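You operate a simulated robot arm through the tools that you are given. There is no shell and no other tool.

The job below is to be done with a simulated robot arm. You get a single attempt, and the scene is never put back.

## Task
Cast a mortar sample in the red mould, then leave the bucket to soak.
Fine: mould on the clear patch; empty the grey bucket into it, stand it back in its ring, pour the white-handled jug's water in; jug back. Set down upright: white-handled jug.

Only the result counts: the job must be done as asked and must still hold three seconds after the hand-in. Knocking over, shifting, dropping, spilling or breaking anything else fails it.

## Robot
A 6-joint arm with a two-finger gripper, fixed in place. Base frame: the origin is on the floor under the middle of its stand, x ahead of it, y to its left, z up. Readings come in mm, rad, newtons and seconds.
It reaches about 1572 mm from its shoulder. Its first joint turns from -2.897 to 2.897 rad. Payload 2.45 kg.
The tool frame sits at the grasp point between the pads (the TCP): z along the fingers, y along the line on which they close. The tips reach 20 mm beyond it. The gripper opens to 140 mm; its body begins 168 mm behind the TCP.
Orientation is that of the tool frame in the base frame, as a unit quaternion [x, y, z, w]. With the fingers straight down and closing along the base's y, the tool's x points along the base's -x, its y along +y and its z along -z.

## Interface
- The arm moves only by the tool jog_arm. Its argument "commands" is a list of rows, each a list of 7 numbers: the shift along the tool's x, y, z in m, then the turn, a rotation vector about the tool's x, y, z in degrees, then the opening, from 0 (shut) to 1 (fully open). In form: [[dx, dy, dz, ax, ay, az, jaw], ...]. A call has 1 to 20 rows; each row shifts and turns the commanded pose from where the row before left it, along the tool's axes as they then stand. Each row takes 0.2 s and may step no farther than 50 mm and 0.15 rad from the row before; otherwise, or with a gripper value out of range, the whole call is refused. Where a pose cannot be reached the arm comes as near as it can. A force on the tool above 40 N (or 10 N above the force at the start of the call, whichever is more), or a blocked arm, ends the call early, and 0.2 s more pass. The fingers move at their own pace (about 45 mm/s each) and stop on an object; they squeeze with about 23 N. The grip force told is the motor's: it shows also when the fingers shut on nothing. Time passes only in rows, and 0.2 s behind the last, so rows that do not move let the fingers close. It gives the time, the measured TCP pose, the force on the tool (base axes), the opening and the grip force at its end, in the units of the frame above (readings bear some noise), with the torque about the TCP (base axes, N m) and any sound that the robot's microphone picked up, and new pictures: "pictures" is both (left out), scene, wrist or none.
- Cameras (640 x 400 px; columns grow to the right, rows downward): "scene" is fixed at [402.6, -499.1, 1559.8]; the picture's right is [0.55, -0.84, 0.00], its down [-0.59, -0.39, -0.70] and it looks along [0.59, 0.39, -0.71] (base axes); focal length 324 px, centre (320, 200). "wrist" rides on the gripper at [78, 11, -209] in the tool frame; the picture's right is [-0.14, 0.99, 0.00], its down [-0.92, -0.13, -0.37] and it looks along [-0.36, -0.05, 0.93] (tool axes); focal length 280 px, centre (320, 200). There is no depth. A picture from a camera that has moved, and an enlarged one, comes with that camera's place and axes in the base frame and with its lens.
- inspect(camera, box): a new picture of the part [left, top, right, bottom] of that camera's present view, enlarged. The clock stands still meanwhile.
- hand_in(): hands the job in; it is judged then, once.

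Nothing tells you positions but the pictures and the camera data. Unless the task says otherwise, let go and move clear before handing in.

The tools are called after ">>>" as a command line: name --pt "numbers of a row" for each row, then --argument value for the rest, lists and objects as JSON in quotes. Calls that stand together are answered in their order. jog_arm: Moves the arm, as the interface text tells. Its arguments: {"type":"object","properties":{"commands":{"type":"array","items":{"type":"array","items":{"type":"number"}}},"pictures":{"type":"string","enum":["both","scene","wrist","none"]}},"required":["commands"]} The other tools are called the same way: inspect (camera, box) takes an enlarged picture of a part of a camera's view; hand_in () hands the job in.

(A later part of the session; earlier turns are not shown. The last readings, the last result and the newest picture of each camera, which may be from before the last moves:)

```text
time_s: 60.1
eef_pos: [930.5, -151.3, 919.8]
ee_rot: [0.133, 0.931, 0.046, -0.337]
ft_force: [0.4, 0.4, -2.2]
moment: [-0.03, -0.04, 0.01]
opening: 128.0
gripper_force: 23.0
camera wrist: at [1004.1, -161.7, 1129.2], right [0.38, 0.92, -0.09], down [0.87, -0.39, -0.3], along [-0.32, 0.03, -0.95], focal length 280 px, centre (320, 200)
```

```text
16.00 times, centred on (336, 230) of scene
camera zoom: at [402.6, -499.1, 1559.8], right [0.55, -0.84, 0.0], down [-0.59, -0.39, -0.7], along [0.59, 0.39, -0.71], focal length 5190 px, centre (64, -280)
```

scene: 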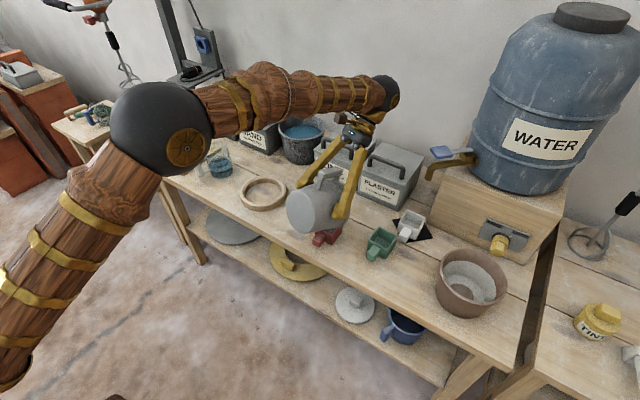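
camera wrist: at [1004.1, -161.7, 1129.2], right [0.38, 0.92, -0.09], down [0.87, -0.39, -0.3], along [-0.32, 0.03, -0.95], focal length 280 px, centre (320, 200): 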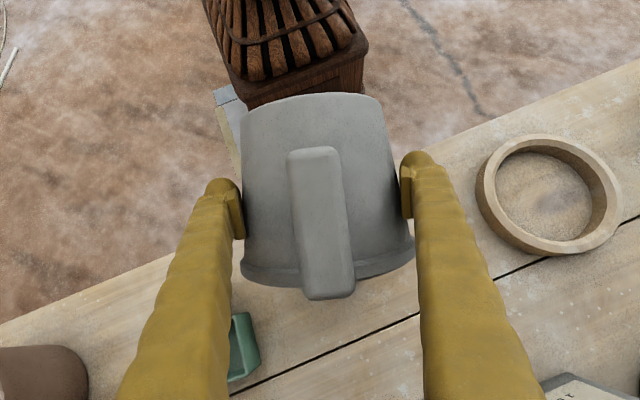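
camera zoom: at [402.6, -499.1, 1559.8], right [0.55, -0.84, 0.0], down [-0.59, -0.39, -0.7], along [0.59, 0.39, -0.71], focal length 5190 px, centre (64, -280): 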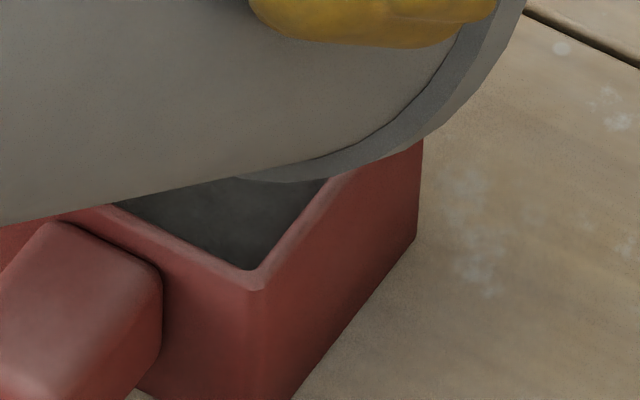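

Mould is filling to near its rim with no spill visible and the grip is steady at 128 mm. A little more tilt and a hold to drain.

>>> jog_arm --pt "-0.00281 0 -0.00358 0 2.5 0 0" --pt "-0.00265 0 -0.0037 0 2.5 0 0" --pt "0 0 0 0 0 0 0" --pt "0 0 0 0 0 0 0" --pt "0 0 0 0 0 0 0" --pt "0 0 0 0 0 0 0" --pt "0 0 0 0 0 0 0" --pictures "scene"

>>> inspect --camera "scene" --box '[295, 165, 375, 245]'

>>> inspect --camera "scene" --box '[322, 218, 350, 242]'

```text
time_s: 61.7
eef_pos: [932.2, -153.9, 916.7]
ee_rot: [0.131, 0.917, 0.052, -0.374]
ft_force: [-0.5, 0.9, -1.7]
moment: [0.02, -0.04, 0.0]
opening: 127.9
gripper_force: 23.1
out of reach, approached as far as the arm can: row 2
```

scene: 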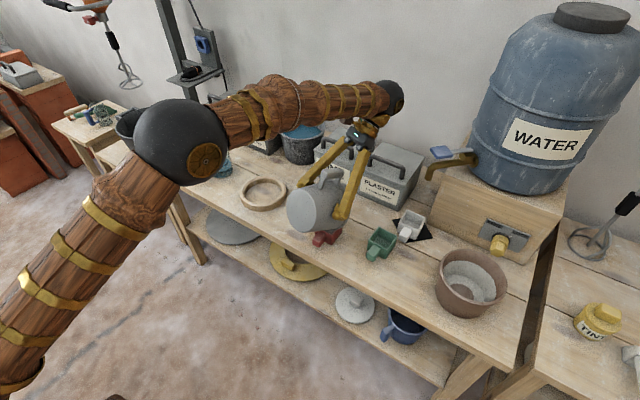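

```text
5.00 times, centred on (335, 205) of scene
camera zoom: at [402.6, -499.1, 1559.8], right [0.55, -0.84, 0.0], down [-0.59, -0.39, -0.7], along [0.59, 0.39, -0.71], focal length 1622 px, centre (245, 175)
```

zoom: 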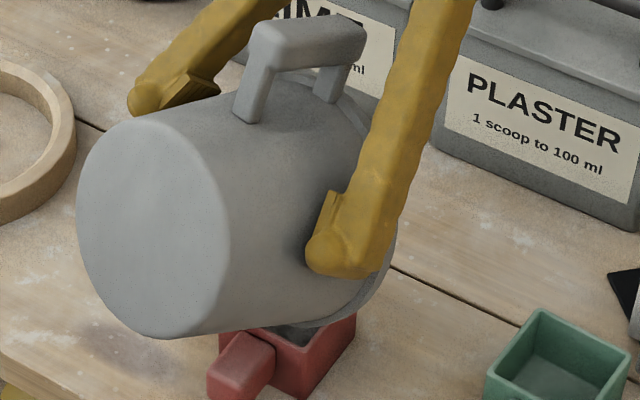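

```text
16.00 times, centred on (336, 230) of scene
camera zoom: at [402.6, -499.1, 1559.8], right [0.55, -0.84, 0.0], down [-0.59, -0.39, -0.7], along [0.59, 0.39, -0.71], focal length 5190 px, centre (64, -280)
```

zoom: 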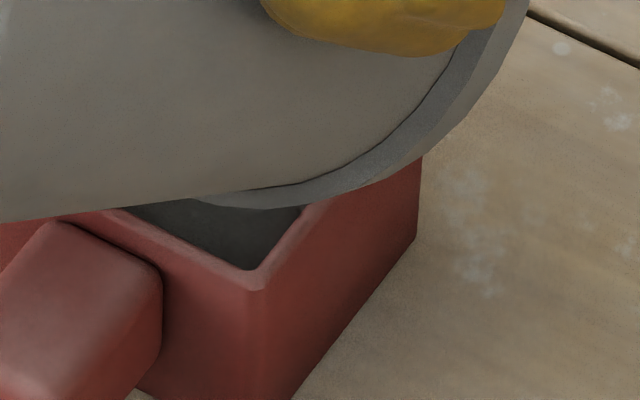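

Pour done as far as the arm can tilt. Now rotating the bucket back, keeping the lip over the mould while it comes up.

>>> jog_arm --pt "0.00581 0 0.00687 0 -6 0 0" --pt "0.0065 0 0.00622 0 -6 0 0" --pt "0.00711 0 0.0055 0 -6 0 0" --pt "0.00765 0 0.00473 0 -6 0 0" --pt "0.00524 0 0.00595 0 -6 0 0" --pt "0.00583 0 0.00537 0 -6 0 0" --pt "0.00636 0 0.00473 0 -6 0 0" --pt "0.00683 0 0.00404 0 -6 0 0" --pt "0.00721 0 0.0033 0 -6 0 0" --pt "0 0 0 0 0 0 0"

>>> inspect --camera "scene" --box '[275, 165, 375, 265]'

```text
time_s: 63.9
eef_pos: [864.4, -134.6, 895.2]
ee_rot: [0.14, 0.987, -0.013, 0.082]
ft_force: [-0.5, -0.1, -3.1]
moment: [-0.03, -0.02, -0.02]
opening: 127.7
gripper_force: 22.7
camera wrist: at [760.8, -92.0, 1088.6], right [0.41, 0.91, 0.02], down [0.78, -0.36, 0.51], along [0.48, -0.19, -0.86], focal length 280 px, centre (320, 200)
```

scene: 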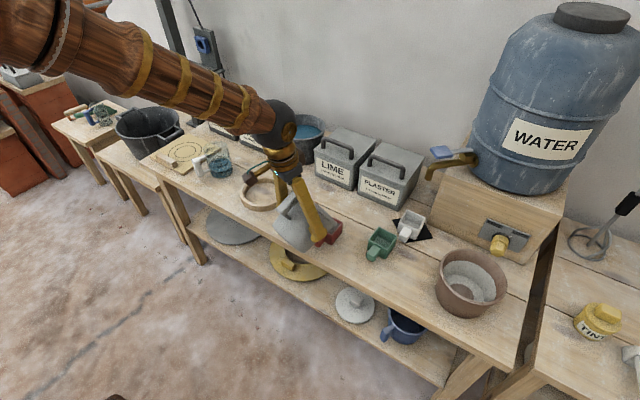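
wrist: 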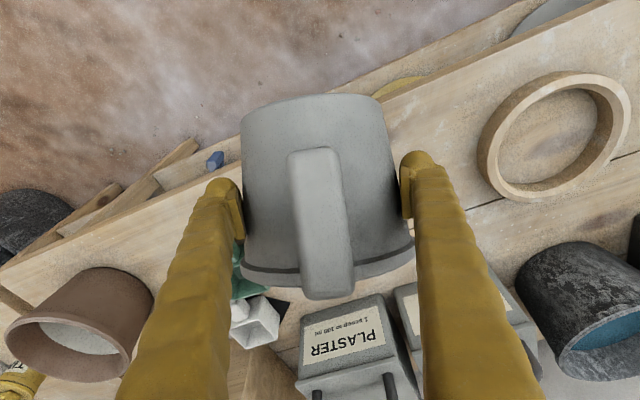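

```text
4.00 times, centred on (325, 215) of scene
camera zoom: at [402.6, -499.1, 1559.8], right [0.55, -0.84, 0.0], down [-0.59, -0.39, -0.7], along [0.59, 0.39, -0.71], focal length 1298 px, centre (300, 140)
```

zoom: 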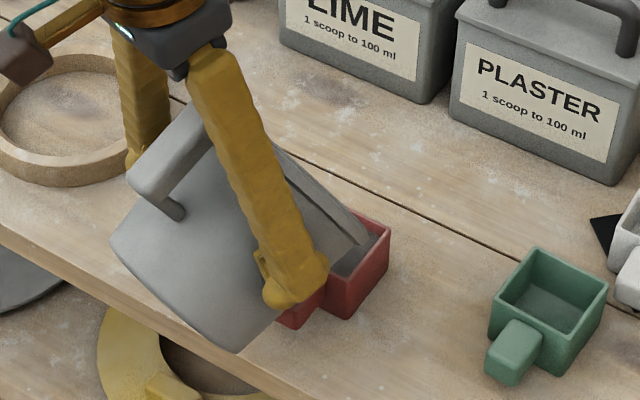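

Mortar is in the mould. Levelling the bucket further while raising it, then carrying it back toward the ring.

>>> jog_arm --pt "-0.00137 0 -0.00864 0 -5.5 0 0" --pt "-0.00219 0 -0.00847 0 -5.5 0 0" --pt "-0.00299 0 -0.00822 0 -5.5 0 0" --pt "-0.00377 0 -0.0079 0 -5.5 0 0" --pt "0.00227 0.02839 -0.00486 0 0 0 0" --pt "0.00227 0.02839 -0.00486 0 0 0 0" --pt "0.00227 0.02839 -0.00486 0 0 0 0" --pt "0.00227 0.02839 -0.00486 0 0 0 0" --pt "0.00227 0.02839 -0.00486 0 0 0 0" --pt "0.00227 0.02839 -0.00486 0 0 0 0" --pt "0.00227 0.02839 -0.00486 0 0 0 0" --pt "0.00227 0.02839 -0.00486 0 0 0 0" --pt "0.00227 0.02839 -0.00486 0 0 0 0" --pt "0.00227 0.02839 -0.00486 0 0 0 0" --pt "0 0 0 0 0 0 0"

>>> inspect --camera "scene" --box '[200, 100, 360, 250]'

>>> inspect --camera "scene" --box '[300, 200, 360, 250]'

```text
time_s: 67.1
eef_pos: [899.4, 152.1, 959.7]
ee_rot: [0.135, 0.953, -0.04, 0.267]
ft_force: [-0.6, 1.2, -2.0]
moment: [-0.03, -0.04, 0.04]
opening: 127.3
gripper_force: 23.3
camera wrist: at [734.1, 211.5, 1096.8], right [0.39, 0.92, 0.07], down [0.54, -0.28, 0.79], along [0.75, -0.27, -0.6], focal length 280 px, centre (320, 200)
```

scene: 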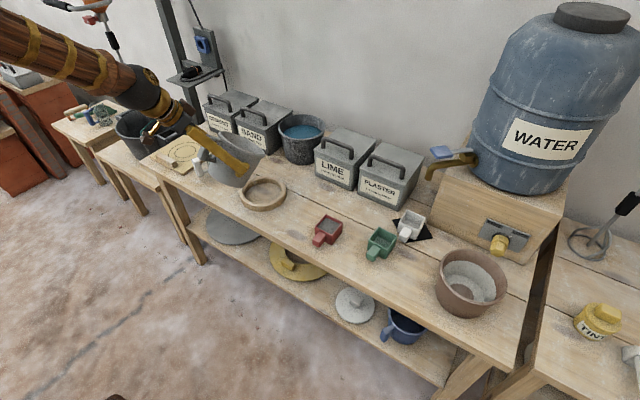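
wrist: 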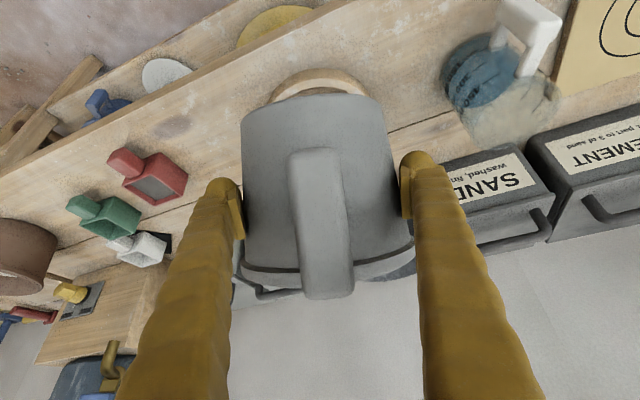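

```text
2.67 times, centred on (280, 175) of scene
camera zoom: at [402.6, -499.1, 1559.8], right [0.55, -0.84, 0.0], down [-0.59, -0.39, -0.7], along [0.59, 0.39, -0.71], focal length 865 px, centre (427, 267)
```

zoom: 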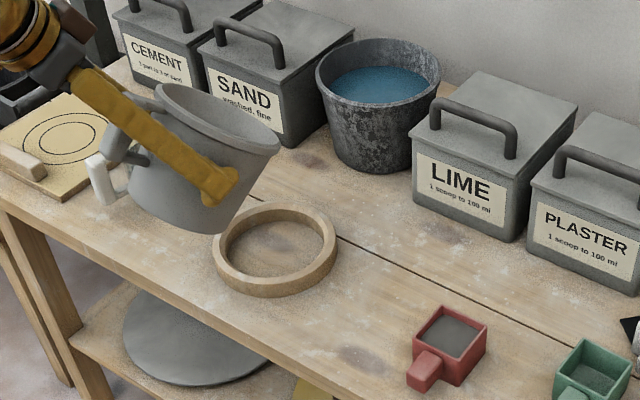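

```text
8.00 times, centred on (330, 225) of scene
camera zoom: at [402.6, -499.1, 1559.8], right [0.55, -0.84, 0.0], down [-0.59, -0.39, -0.7], along [0.59, 0.39, -0.71], focal length 2595 px, centre (240, 0)
```

zoom: 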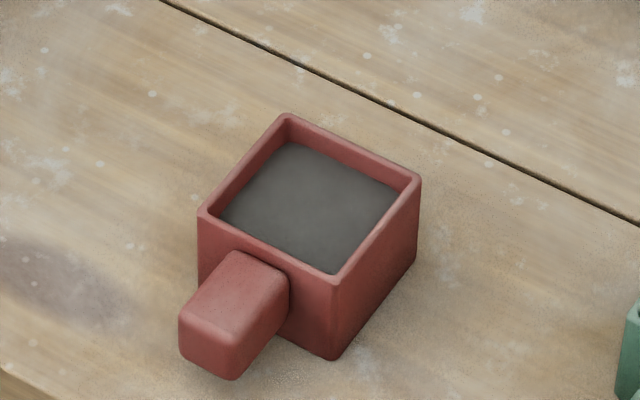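

The mould holds all the mortar cleanly, about 80% full, and nothing was spilled. Rotating the bucket upright now near the ring.

>>> jog_arm --pt "0 0 0 0 -6.7 0 0" --pt "0 0 0 0 -6.7 0 0" --pt "0 0 0 0 -6.7 0 0" --pt "0 0 0 0 -6.7 0 0" --pt "0 0 0 0 -6.7 0 0" --pt "0 0 0 0 0 0 0"

>>> inspect --camera "scene" --box '[180, 80, 320, 220]'

```text
time_s: 68.5
eef_pos: [899.1, 153.7, 959.9]
ee_rot: [0.117, 0.836, -0.077, 0.531]
ft_force: [-0.1, 0.1, -2.6]
moment: [0.0, 0.0, 0.02]
opening: 127.2
gripper_force: 23.2
camera wrist: at [689.0, 223.9, 976.9], right [0.33, 0.94, 0.12], down [0.02, -0.14, 0.99], along [0.94, -0.33, -0.06], focal length 280 px, centre (320, 200)
```

scene: 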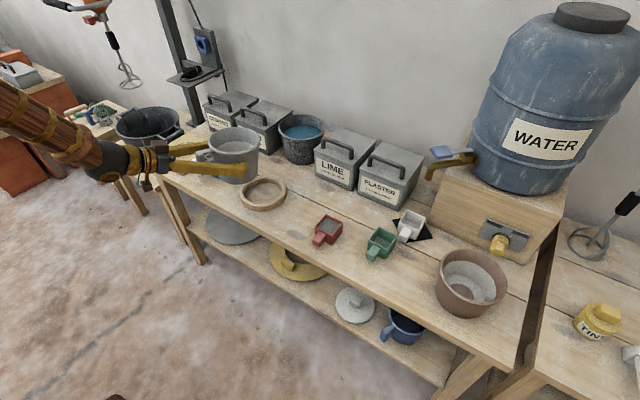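
wrist: 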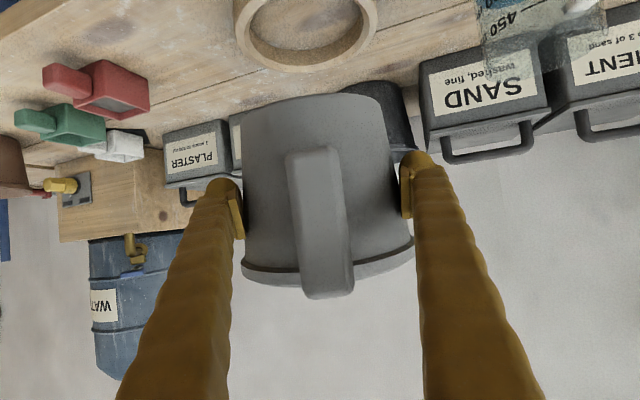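

```text
2.86 times, centred on (250, 150) of scene
camera zoom: at [402.6, -499.1, 1559.8], right [0.55, -0.84, 0.0], down [-0.59, -0.39, -0.7], along [0.59, 0.39, -0.71], focal length 927 px, centre (520, 343)
```

zoom: 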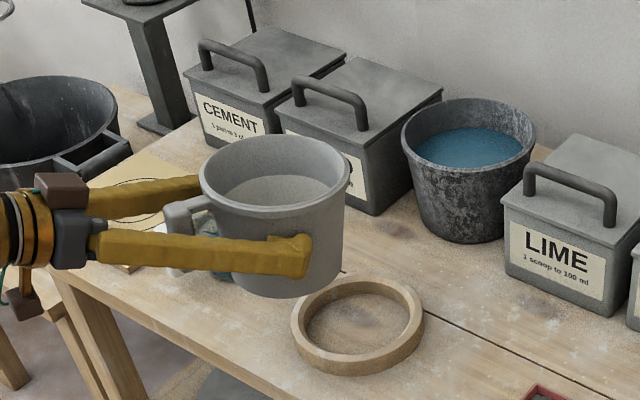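

>>> inspect --camera "scene" --box '[230, 165, 300, 220]'

>>> inspect --camera "scene" --box '[190, 110, 280, 190]'

>>> inspect --camera "wrist" --box '[210, 0, 420, 110]'

```text
7.27 times, centred on (265, 192) of scene
camera zoom: at [402.6, -499.1, 1559.8], right [0.55, -0.84, 0.0], down [-0.59, -0.39, -0.7], along [0.59, 0.39, -0.71], focal length 2359 px, centre (720, 254)
```

zoom: 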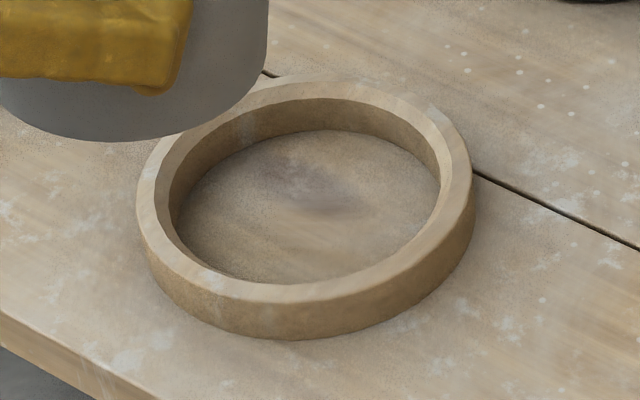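

```text
5.00 times, centred on (235, 150) of scene
camera zoom: at [402.6, -499.1, 1559.8], right [0.55, -0.84, 0.0], down [-0.59, -0.39, -0.7], along [0.59, 0.39, -0.71], focal length 1622 px, centre (745, 450)
```

zoom: 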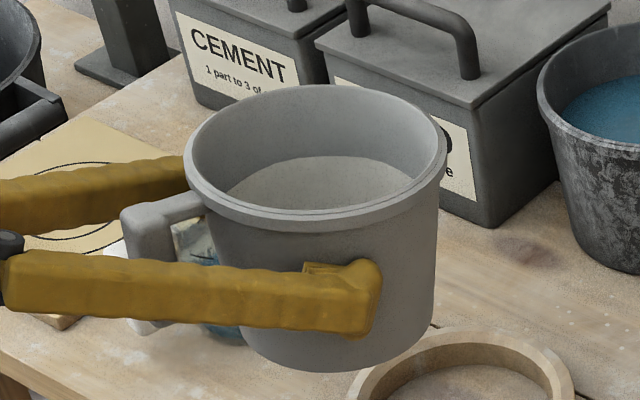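

```text
3.05 times, centred on (315, 55) of wrist
camera zoom: at [689.0, 223.9, 976.9], right [0.33, 0.94, 0.12], down [0.02, -0.14, 0.99], along [0.94, -0.33, -0.06], focal length 854 px, centre (335, 642)
```

zoom: 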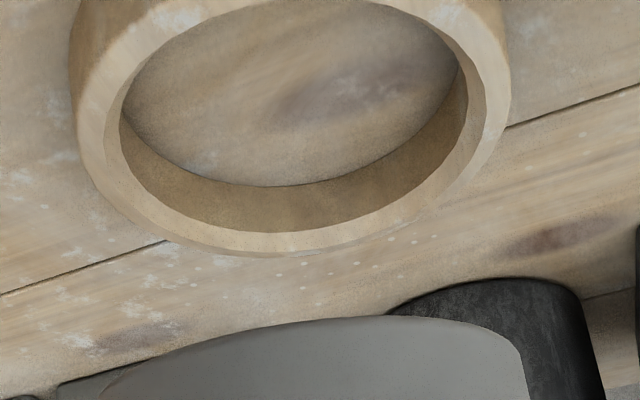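

The bucket is empty and upright; relative to the TCP its axis is ~28 mm forward. Moving it over the ring, then I'll check alignment before lowering.

>>> jog_arm --pt "-0.0002 0.0005 0.018 0 0 0 0" --pt "-0.0002 0.0005 0.018 0 0 0 0" --pt "-0.0002 0.0005 0.018 0 0 0 0" --pt "-0.0001 0.0006 0.018 0 0 0 0" --pt "0 0 0 0 0 0 0"

>>> inspect --camera "scene" --box '[210, 120, 310, 210]'

>>> inspect --camera "wrist" --box '[200, 0, 440, 200]'

```text
time_s: 69.7
eef_pos: [963.7, 136.2, 928.6]
ee_rot: [0.117, 0.836, -0.077, 0.531]
ft_force: [-0.8, 0.4, -2.9]
moment: [0.0, 0.01, 0.02]
opening: 126.7
gripper_force: 23.5
camera wrist: at [752.7, 207.7, 947.0], right [0.33, 0.94, 0.12], down [0.02, -0.14, 0.99], along [0.94, -0.33, -0.07], focal length 280 px, centre (320, 200)
```

scene: 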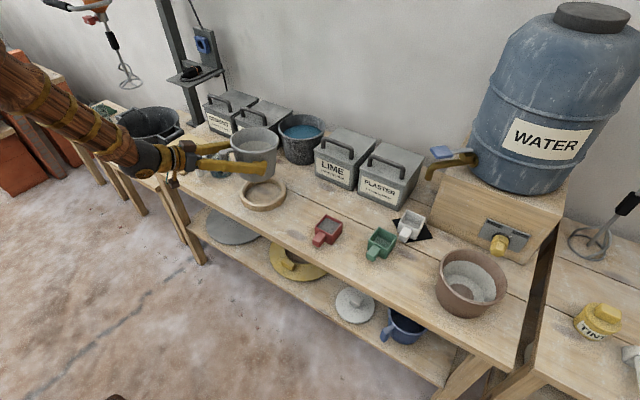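
wrist: 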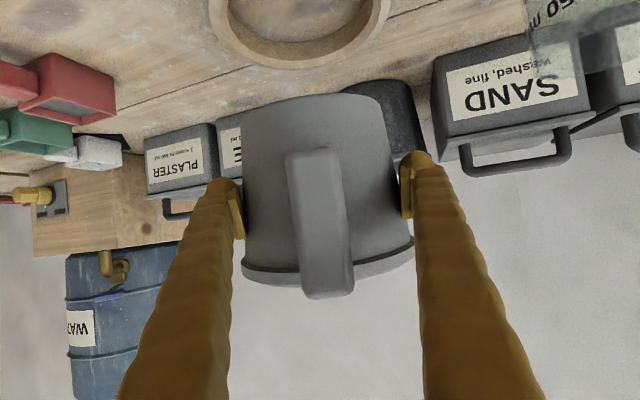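

```text
4.44 times, centred on (260, 165) of scene
camera zoom: at [402.6, -499.1, 1559.8], right [0.55, -0.84, 0.0], down [-0.59, -0.39, -0.7], along [0.59, 0.39, -0.71], focal length 1442 px, centre (587, 356)
```

zoom: 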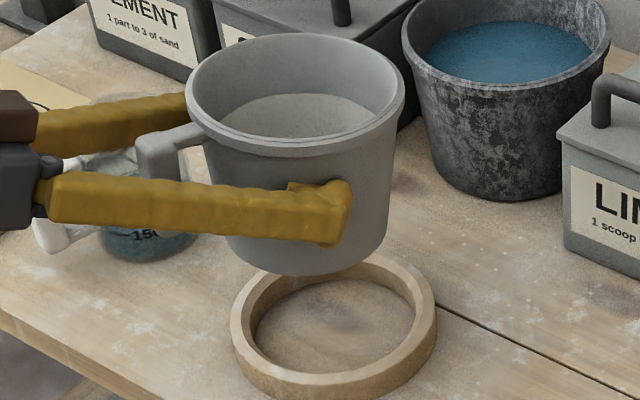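

```text
2.00 times, centred on (320, 100) of wrist
camera zoom: at [752.7, 207.7, 947.0], right [0.33, 0.94, 0.12], down [0.02, -0.14, 0.99], along [0.94, -0.33, -0.07], focal length 561 px, centre (320, 400)
```

zoom: 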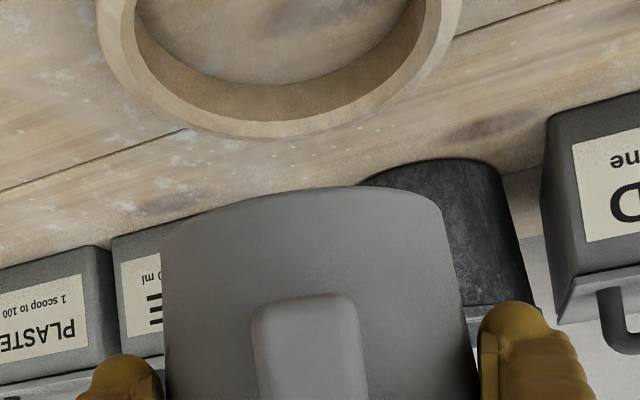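

Bucket and ring are aligned to within about a millimetre. Lowering until just above the ring.

>>> jog_arm --pt "0.0181 0.0002 0.0085 0 0 0 0" --pt "0.0181 0.0002 0.0085 0 0 0 0" --pt "0.0181 0.0002 0.0085 0 0 0 0" --pt "0.0181 0.0001 0.0085 0 0 0 0" --pt "0 0 0 0 0 0 0" --pictures "wrist"

>>> inspect --camera "scene" --box '[210, 130, 310, 220]'

>>> inspect --camera "wrist" --box '[200, 40, 440, 240]'

```text
time_s: 70.9
eef_pos: [963.3, 136.0, 849.6]
ee_rot: [0.117, 0.836, -0.077, 0.531]
ft_force: [-0.8, 0.6, -2.6]
moment: [0.0, 0.03, -0.04]
opening: 126.8
gripper_force: 23.3
camera wrist: at [752.3, 207.7, 867.4], right [0.33, 0.94, 0.12], down [0.02, -0.14, 0.99], along [0.94, -0.33, -0.07], focal length 280 px, centre (320, 200)
```

wrist: 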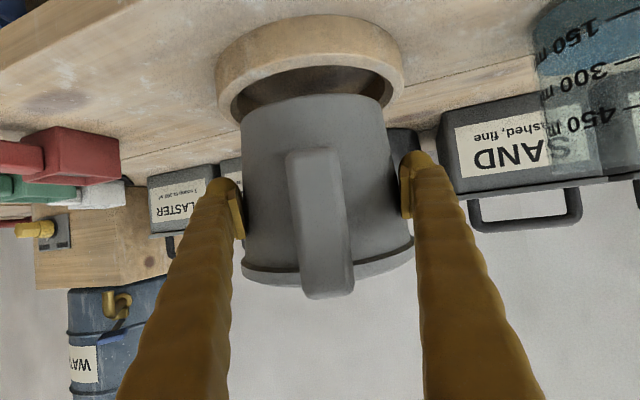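

```text
4.44 times, centred on (260, 175) of scene
camera zoom: at [402.6, -499.1, 1559.8], right [0.55, -0.84, 0.0], down [-0.59, -0.39, -0.7], along [0.59, 0.39, -0.71], focal length 1442 px, centre (587, 311)
```

zoom: 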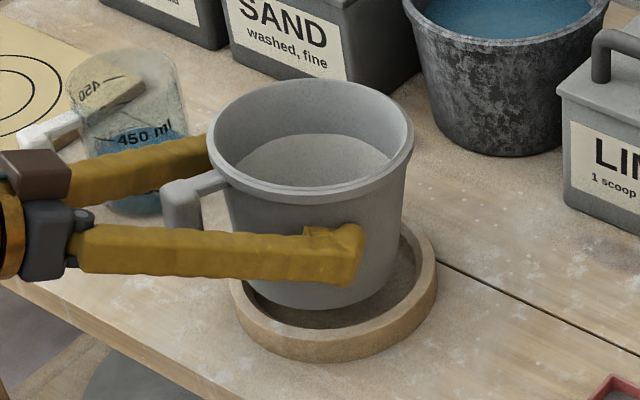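

```text
2.00 times, centred on (320, 140) of wrist
camera zoom: at [752.3, 207.7, 867.4], right [0.33, 0.94, 0.12], down [0.02, -0.14, 0.99], along [0.94, -0.33, -0.07], focal length 561 px, centre (320, 320)
```

zoom: 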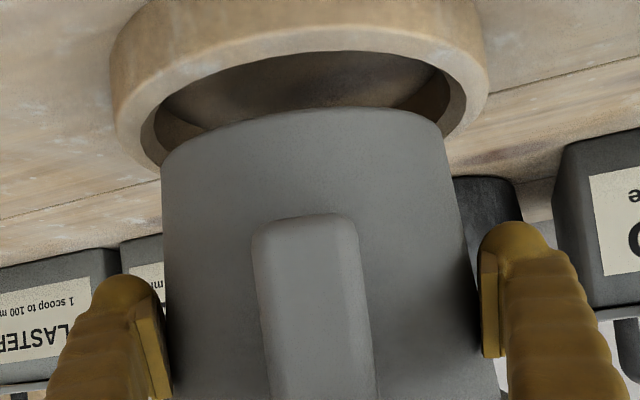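

>>> jog_arm --pt "0.0091 0 0.0043 0 0 0 0" --pt "0.0091 -0.0003 0.0043 0 0 0 0" --pt "0.0045 0 0.0021 0 0 0 0" --pt "0.0036 0 0.0017 0 0 0 0" --pt "0 0 0 0 0 0 0" --pictures "wrist"

>>> inspect --camera "scene" --box '[210, 130, 310, 220]'

>>> inspect --camera "wrist" --box '[200, 40, 440, 240]'

```text
time_s: 72.1
eef_pos: [962.3, 135.4, 821.6]
ee_rot: [0.116, 0.836, -0.076, 0.53]
ft_force: [4.9, 1.6, 2.6]
moment: [0.03, -0.07, -0.01]
opening: 124.8
gripper_force: 23.2
camera wrist: at [751.9, 207.8, 838.2], right [0.33, 0.94, 0.12], down [0.02, -0.14, 0.99], along [0.94, -0.33, -0.06], focal length 280 px, centre (320, 200)
```

wrist: 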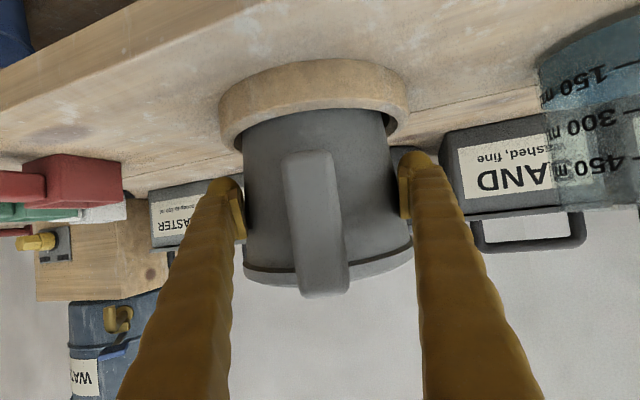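

```text
4.44 times, centred on (260, 175) of scene
camera zoom: at [402.6, -499.1, 1559.8], right [0.55, -0.84, 0.0], down [-0.59, -0.39, -0.7], along [0.59, 0.39, -0.71], focal length 1442 px, centre (587, 311)
```

zoom: 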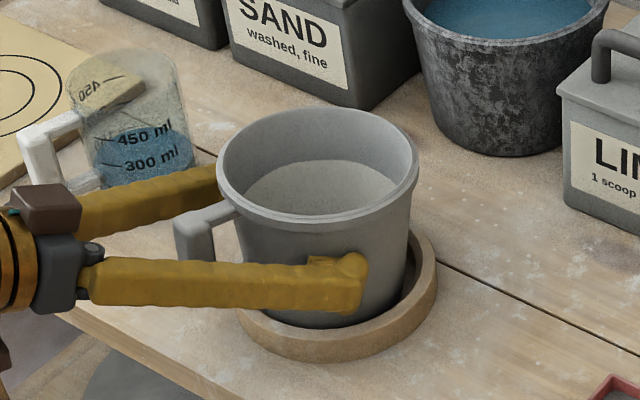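

```text
2.00 times, centred on (320, 140) of wrist
camera zoom: at [751.9, 207.8, 838.2], right [0.33, 0.94, 0.12], down [0.02, -0.14, 0.99], along [0.94, -0.33, -0.06], focal length 561 px, centre (320, 320)
```

zoom: 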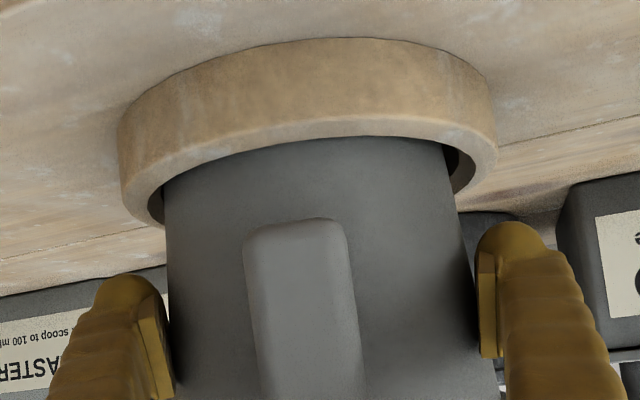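

Bucket is inside the ring but touching the ring's near side. Nudging 3 mm forward and lowering the last centimetre.

>>> jog_arm --pt "-0.0031 0 0.0018 0 0 0 0" --pt "0 0 0 0 0 0 0" --pictures "none"

```text
time_s: 72.7
eef_pos: [964.8, 135.2, 822.0]
ee_rot: [0.117, 0.836, -0.077, 0.531]
ft_force: [0.5, 0.0, -1.1]
moment: [0.03, 0.0, -0.01]
opening: 124.6
gripper_force: 22.8
```

>>> jog_arm --pt "0.0032 0 0.0022 0 0 0 0" --pt "0.0032 0 0.0018 0 0 0 0" --pt "0 0 0 0 0 0 0" --pictures "wrist"

>>> inspect --camera "scene" --box '[210, 130, 310, 220]'

>>> inspect --camera "wrist" --box '[200, 40, 440, 240]'

```text
time_s: 73.5
eef_pos: [965.8, 136.0, 816.3]
ee_rot: [0.117, 0.836, -0.077, 0.53]
ft_force: [-0.3, 0.4, -2.8]
moment: [0.02, 0.01, 0.02]
opening: 124.8
gripper_force: 22.9
camera wrist: at [755.8, 206.9, 832.9], right [0.33, 0.94, 0.12], down [0.02, -0.14, 0.99], along [0.94, -0.33, -0.07], focal length 280 px, centre (320, 200)
```

wrist: 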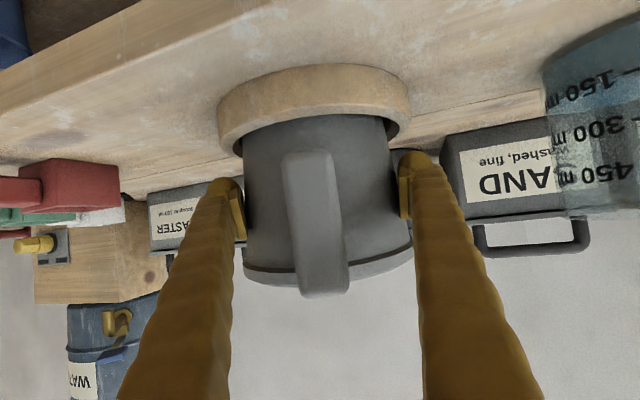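

```text
4.44 times, centred on (260, 175) of scene
camera zoom: at [402.6, -499.1, 1559.8], right [0.55, -0.84, 0.0], down [-0.59, -0.39, -0.7], along [0.59, 0.39, -0.71], focal length 1442 px, centre (587, 311)
```

zoom: 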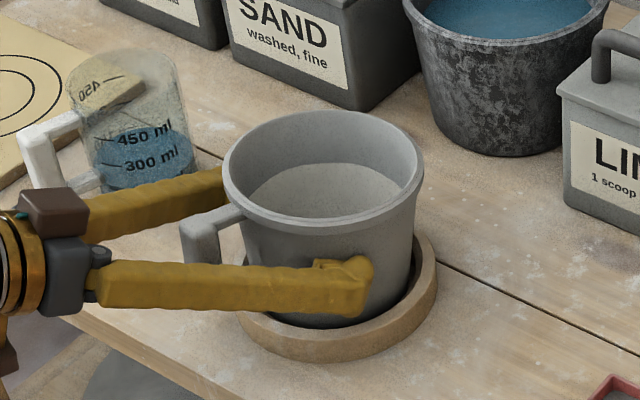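

```text
2.00 times, centred on (320, 140) of wrist
camera zoom: at [755.8, 206.9, 832.9], right [0.33, 0.94, 0.12], down [0.02, -0.14, 0.99], along [0.94, -0.33, -0.07], focal length 561 px, centre (320, 320)
```

zoom: 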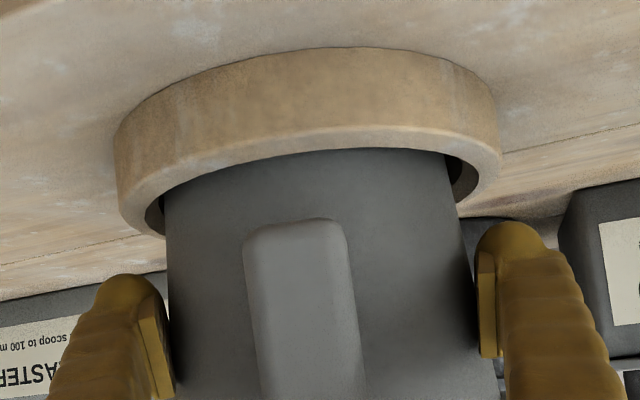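

>>> jog_arm --pt "0.0022 0 0.0005 0 0 0 0" --pt "0.0022 0 0.0005 0 0 0 0" --pt "0 0 0 0 0 0 0" --pictures "none"

```text
time_s: 74.3
eef_pos: [965.8, 135.8, 811.7]
ee_rot: [0.118, 0.836, -0.077, 0.53]
ft_force: [-2.3, 1.8, 5.4]
moment: [0.02, -0.49, 0.08]
opening: 123.9
gripper_force: 22.8
```

>>> inspect --camera "scene" --box '[210, 130, 310, 220]'

>>> inspect --camera "wrist" --box '[200, 40, 440, 240]'

```text
4.44 times, centred on (260, 175) of scene
camera zoom: at [402.6, -499.1, 1559.8], right [0.55, -0.84, 0.0], down [-0.59, -0.39, -0.7], along [0.59, 0.39, -0.71], focal length 1442 px, centre (587, 311)
```

zoom: 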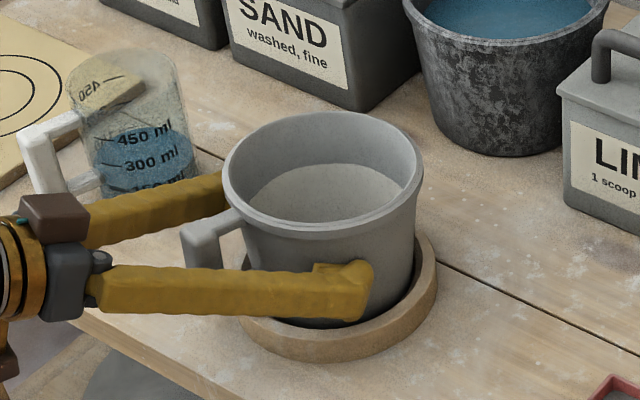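

```text
2.00 times, centred on (320, 140) of wrist
camera zoom: at [755.0, 207.0, 828.7], right [0.33, 0.94, 0.12], down [0.02, -0.14, 0.99], along [0.94, -0.33, -0.06], focal length 561 px, centre (320, 320)
```

zoom: 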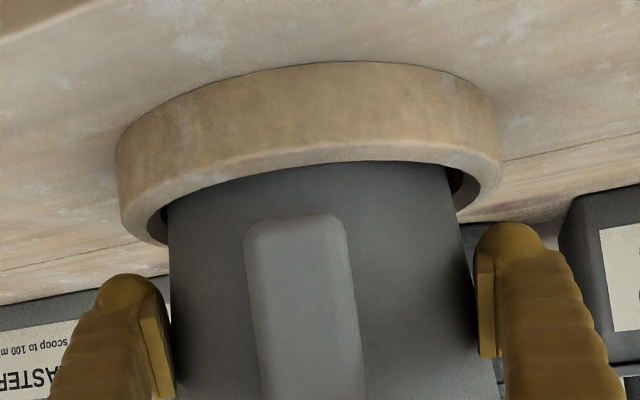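

The bucket stands on the bench inside its ring (support force felt). Releasing it and checking before retreating.

>>> jog_arm --pt "0 0 0 0 0 0 0.92" --pt "0 0 0 0 0 0 0.96" --pt "0 0 0 0 0 0 1" --pt "0 0 0 0 0 0 1" --pictures "wrist"

>>> inspect --camera "scene" --box '[210, 130, 310, 220]'

>>> inspect --camera "wrist" --box '[200, 40, 440, 240]'

```text
time_s: 75.3
eef_pos: [966.2, 134.8, 811.7]
ee_rot: [0.116, 0.836, -0.076, 0.531]
ft_force: [0.8, -0.4, 0.6]
moment: [-0.02, -0.01, 0.02]
opening: 139.8
gripper_force: 0.0
camera wrist: at [754.9, 206.9, 828.5], right [0.33, 0.94, 0.12], down [0.02, -0.14, 0.99], along [0.94, -0.33, -0.07], focal length 280 px, centre (320, 200)
```

wrist: 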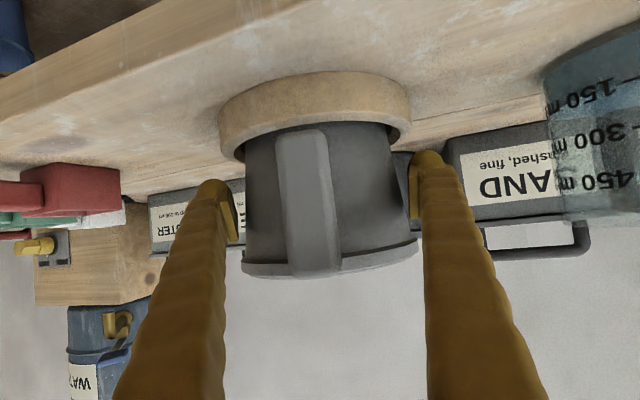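

```text
4.44 times, centred on (260, 175) of scene
camera zoom: at [402.6, -499.1, 1559.8], right [0.55, -0.84, 0.0], down [-0.59, -0.39, -0.7], along [0.59, 0.39, -0.71], focal length 1442 px, centre (587, 311)
```

zoom: 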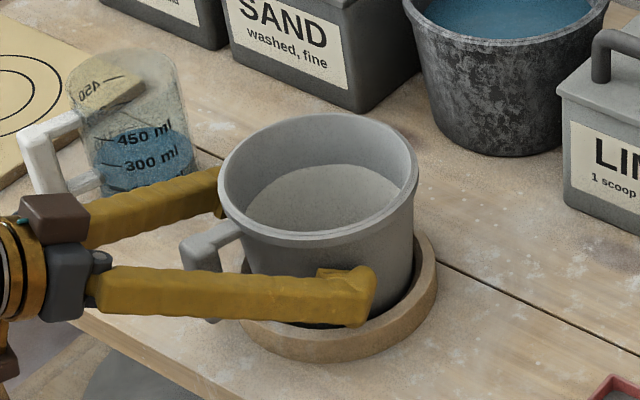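

```text
2.00 times, centred on (320, 140) of wrist
camera zoom: at [754.9, 206.9, 828.5], right [0.33, 0.94, 0.12], down [0.02, -0.14, 0.99], along [0.94, -0.33, -0.07], focal length 561 px, centre (320, 320)
```

zoom: 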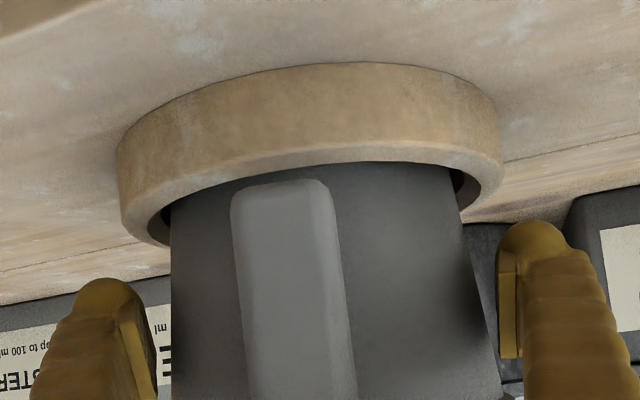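

>>> inspect --camera "scene" --box '[215, 145, 300, 215]'

>>> inspect --camera "wrist" --box '[210, 60, 430, 290]'

```text
5.71 times, centred on (258, 180) of scene
camera zoom: at [402.6, -499.1, 1559.8], right [0.55, -0.84, 0.0], down [-0.59, -0.39, -0.7], along [0.59, 0.39, -0.71], focal length 1854 px, centre (677, 314)
```

zoom: 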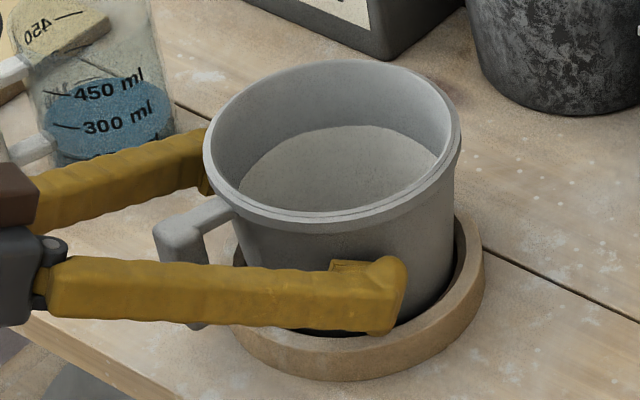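

```text
1.74 times, centred on (320, 175) of wrist
camera zoom: at [754.9, 206.9, 828.5], right [0.33, 0.94, 0.12], down [0.02, -0.14, 0.99], along [0.94, -0.33, -0.07], focal length 488 px, centre (320, 244)
```

zoom: 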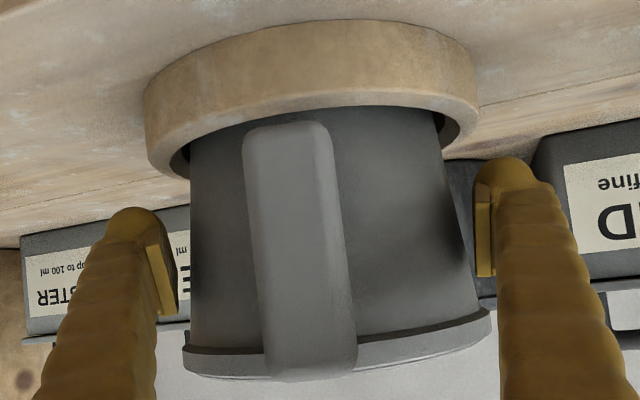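

The bucket is back at its original rest pose in the ring, upright. Retreating the gripper backward along its own axis.

>>> jog_arm --pt "0 0 -0.015 0 0 0 1" --pt "0 0 -0.03 0 0 0 1" --pt "0 0 -0.035 0 0 0 1" --pt "-0.02 0 -0.035 0 0 0 1" --pt "-0.04 0 0.0 0 0 0 1" --pt "-0.04 0 0.02 0 0 0 1" --pt "0 0 0 0 0 0 1"

>>> inspect --camera "scene" --box '[200, 130, 320, 220]'

>>> inspect --camera "wrist" --box '[420, 0, 640, 150]'

```text
time_s: 76.9
eef_pos: [923.8, 147.5, 942.5]
ee_rot: [0.117, 0.836, -0.077, 0.53]
ft_force: [0.3, -0.7, 0.3]
moment: [-0.02, 0.01, -0.02]
opening: 140.1
gripper_force: 0.0
camera wrist: at [713.3, 219.4, 960.0], right [0.33, 0.94, 0.12], down [0.02, -0.14, 0.99], along [0.94, -0.33, -0.07], focal length 280 px, centre (320, 200)
```

scene: 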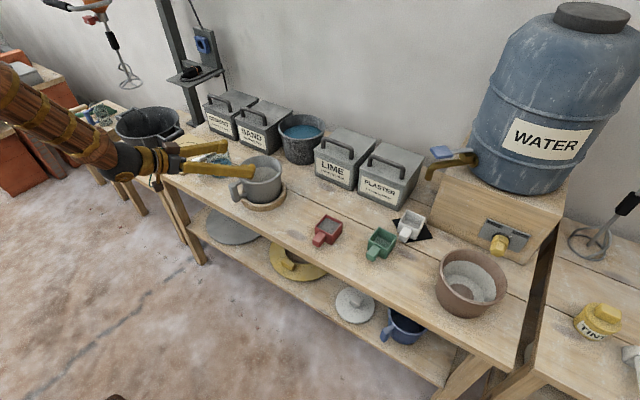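
wrist: 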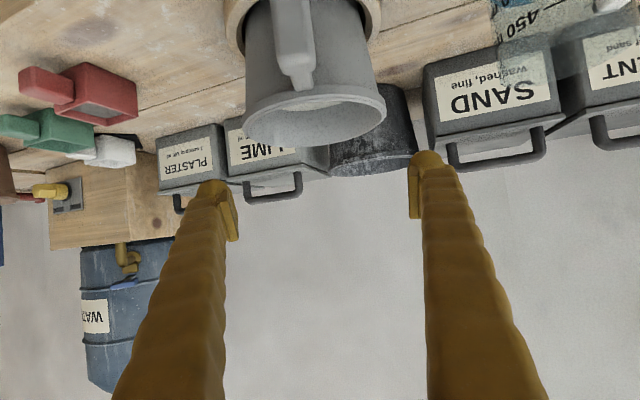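

```text
4.44 times, centred on (260, 175) of scene
camera zoom: at [402.6, -499.1, 1559.8], right [0.55, -0.84, 0.0], down [-0.59, -0.39, -0.7], along [0.59, 0.39, -0.71], focal length 1442 px, centre (587, 311)
```

zoom: 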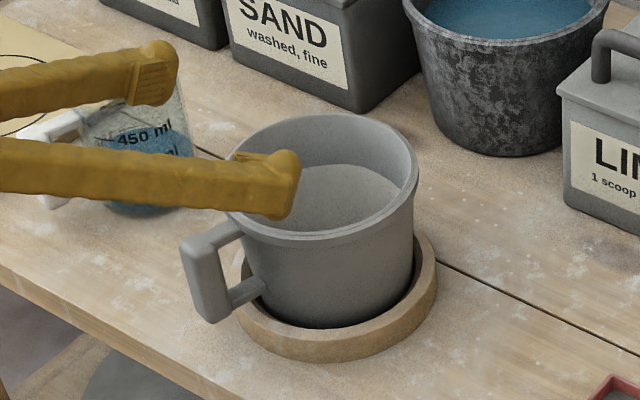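

```text
2.67 times, centred on (530, 75) of wrist
camera zoom: at [713.3, 219.4, 960.0], right [0.33, 0.94, 0.12], down [0.02, -0.14, 0.99], along [0.94, -0.33, -0.07], focal length 748 px, centre (-240, 533)
```

zoom: 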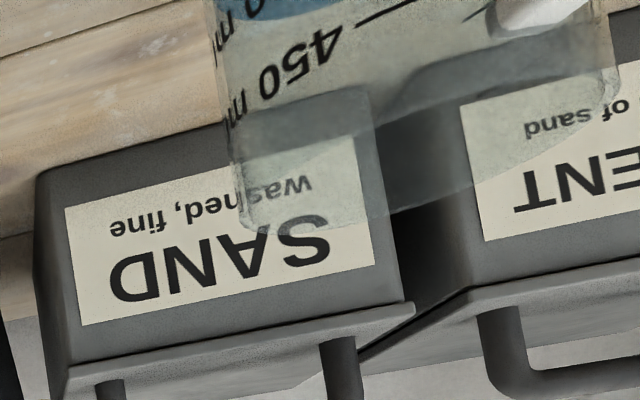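

Bucket stands well. Now raising and moving toward the jug to view it (and the bucket interior) from above.

>>> jog_arm --pt "-0.036 0 -0.017 0 0 0 1" --pt "-0.036 0 -0.017 0 0 0 1" --pt "0.002 0.0336 -0.026 0 0 0 1" --pt "0.002 0.0336 -0.026 0 0 0 1" --pt "0.0 0.0336 -0.026 0 0 0 1" --pt "0 0.0336 0 0 8 0 1" --pt "0 0.0336 0 0 8 0 1" --pt "0 0 0 0 8 0 1" --pt "0 0 0 0 8 0 1" --pt "0 0 0 0 8 0 1" --pt "0 0 0 0 8 0 1" --pt "0 0 0 0 8 0 1" --pt "0 0 0 0 8 0 1" --pt "0 0 0 0 0 0 1"

>>> inspect --camera "wrist" --box '[200, 80, 460, 300]'

```text
time_s: 79.9
eef_pos: [900.5, 328.7, 1050.9]
ee_rot: [0.14, 0.99, -0.002, 0.005]
ft_force: [0.4, -0.1, 0.3]
moment: [-0.01, -0.03, 0.01]
opening: 139.9
gripper_force: 0.0
camera wrist: at [826.5, 362.7, 1257.6], right [0.41, 0.91, 0.0], down [0.85, -0.38, 0.38], along [0.35, -0.16, -0.92], focal length 280 px, centre (320, 200)
```

scene: 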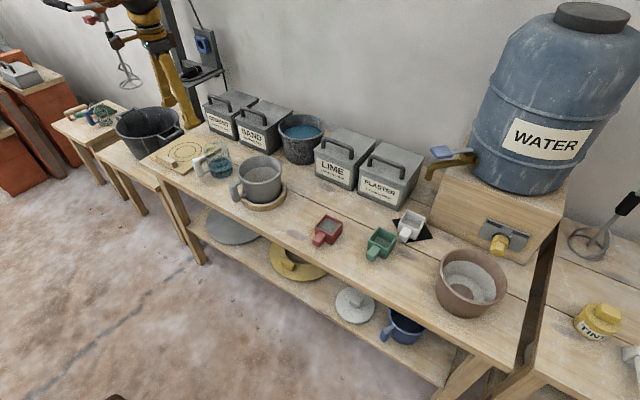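
wrist: 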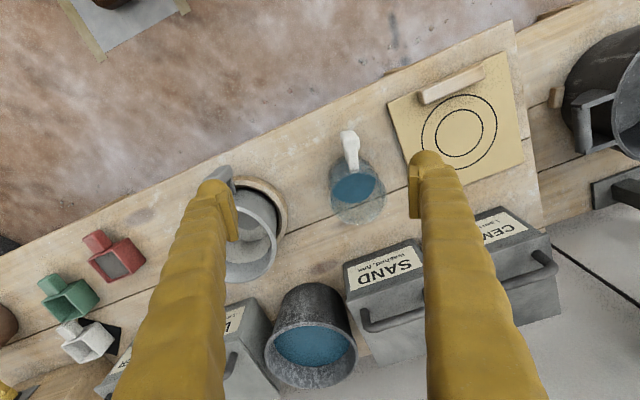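

```text
1.82 times, centred on (330, 190) of wrist
camera zoom: at [826.5, 362.7, 1257.6], right [0.41, 0.91, 0.0], down [0.85, -0.38, 0.38], along [0.35, -0.16, -0.92], focal length 510 px, centre (302, 218)
```

zoom: 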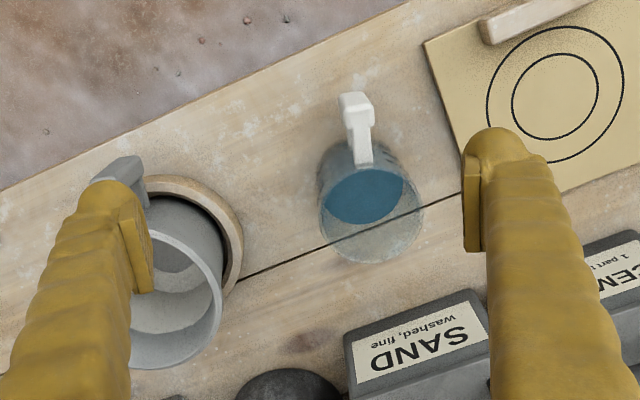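

>>> inspect --camera "wrist" --box '[310, 115, 410, 235]'

>>> inspect --camera "scene" --box '[180, 135, 250, 190]'

>>> inspect --camera "wrist" --box '[190, 150, 310, 300]'

```text
3.33 times, centred on (360, 175) of wrist
camera zoom: at [826.5, 362.7, 1257.6], right [0.41, 0.91, 0.0], down [0.85, -0.38, 0.38], along [0.35, -0.16, -0.92], focal length 935 px, centre (187, 283)
```

zoom: 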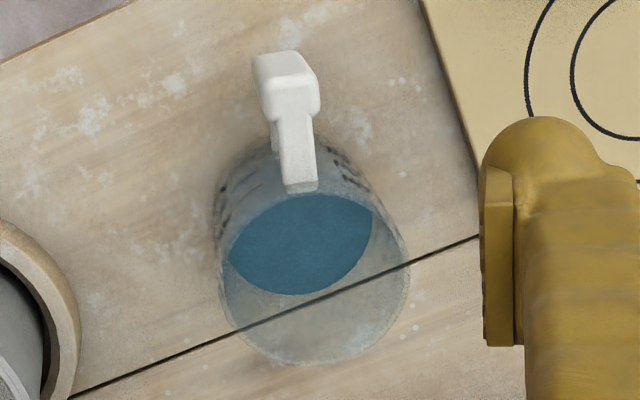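

```text
7.27 times, centred on (215, 162) of scene
camera zoom: at [402.6, -499.1, 1559.8], right [0.55, -0.84, 0.0], down [-0.59, -0.39, -0.7], along [0.59, 0.39, -0.71], focal length 2359 px, centre (1084, 473)
```

zoom: 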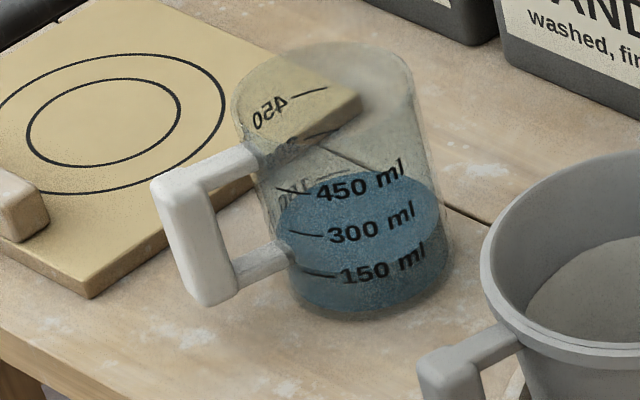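

```text
2.67 times, centred on (250, 225) of wrist
camera zoom: at [826.5, 362.7, 1257.6], right [0.41, 0.91, 0.0], down [0.85, -0.38, 0.38], along [0.35, -0.16, -0.92], focal length 748 px, centre (507, 133)
```

zoom: 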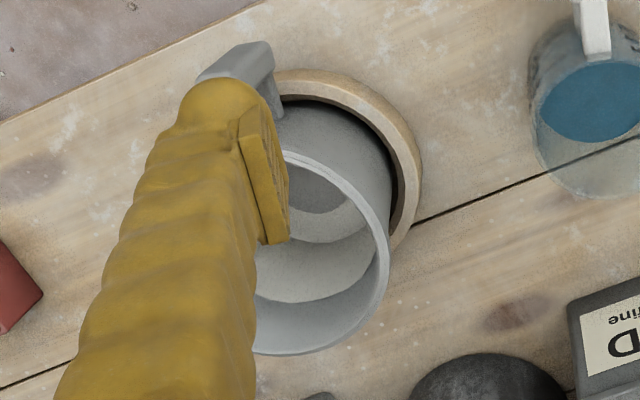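

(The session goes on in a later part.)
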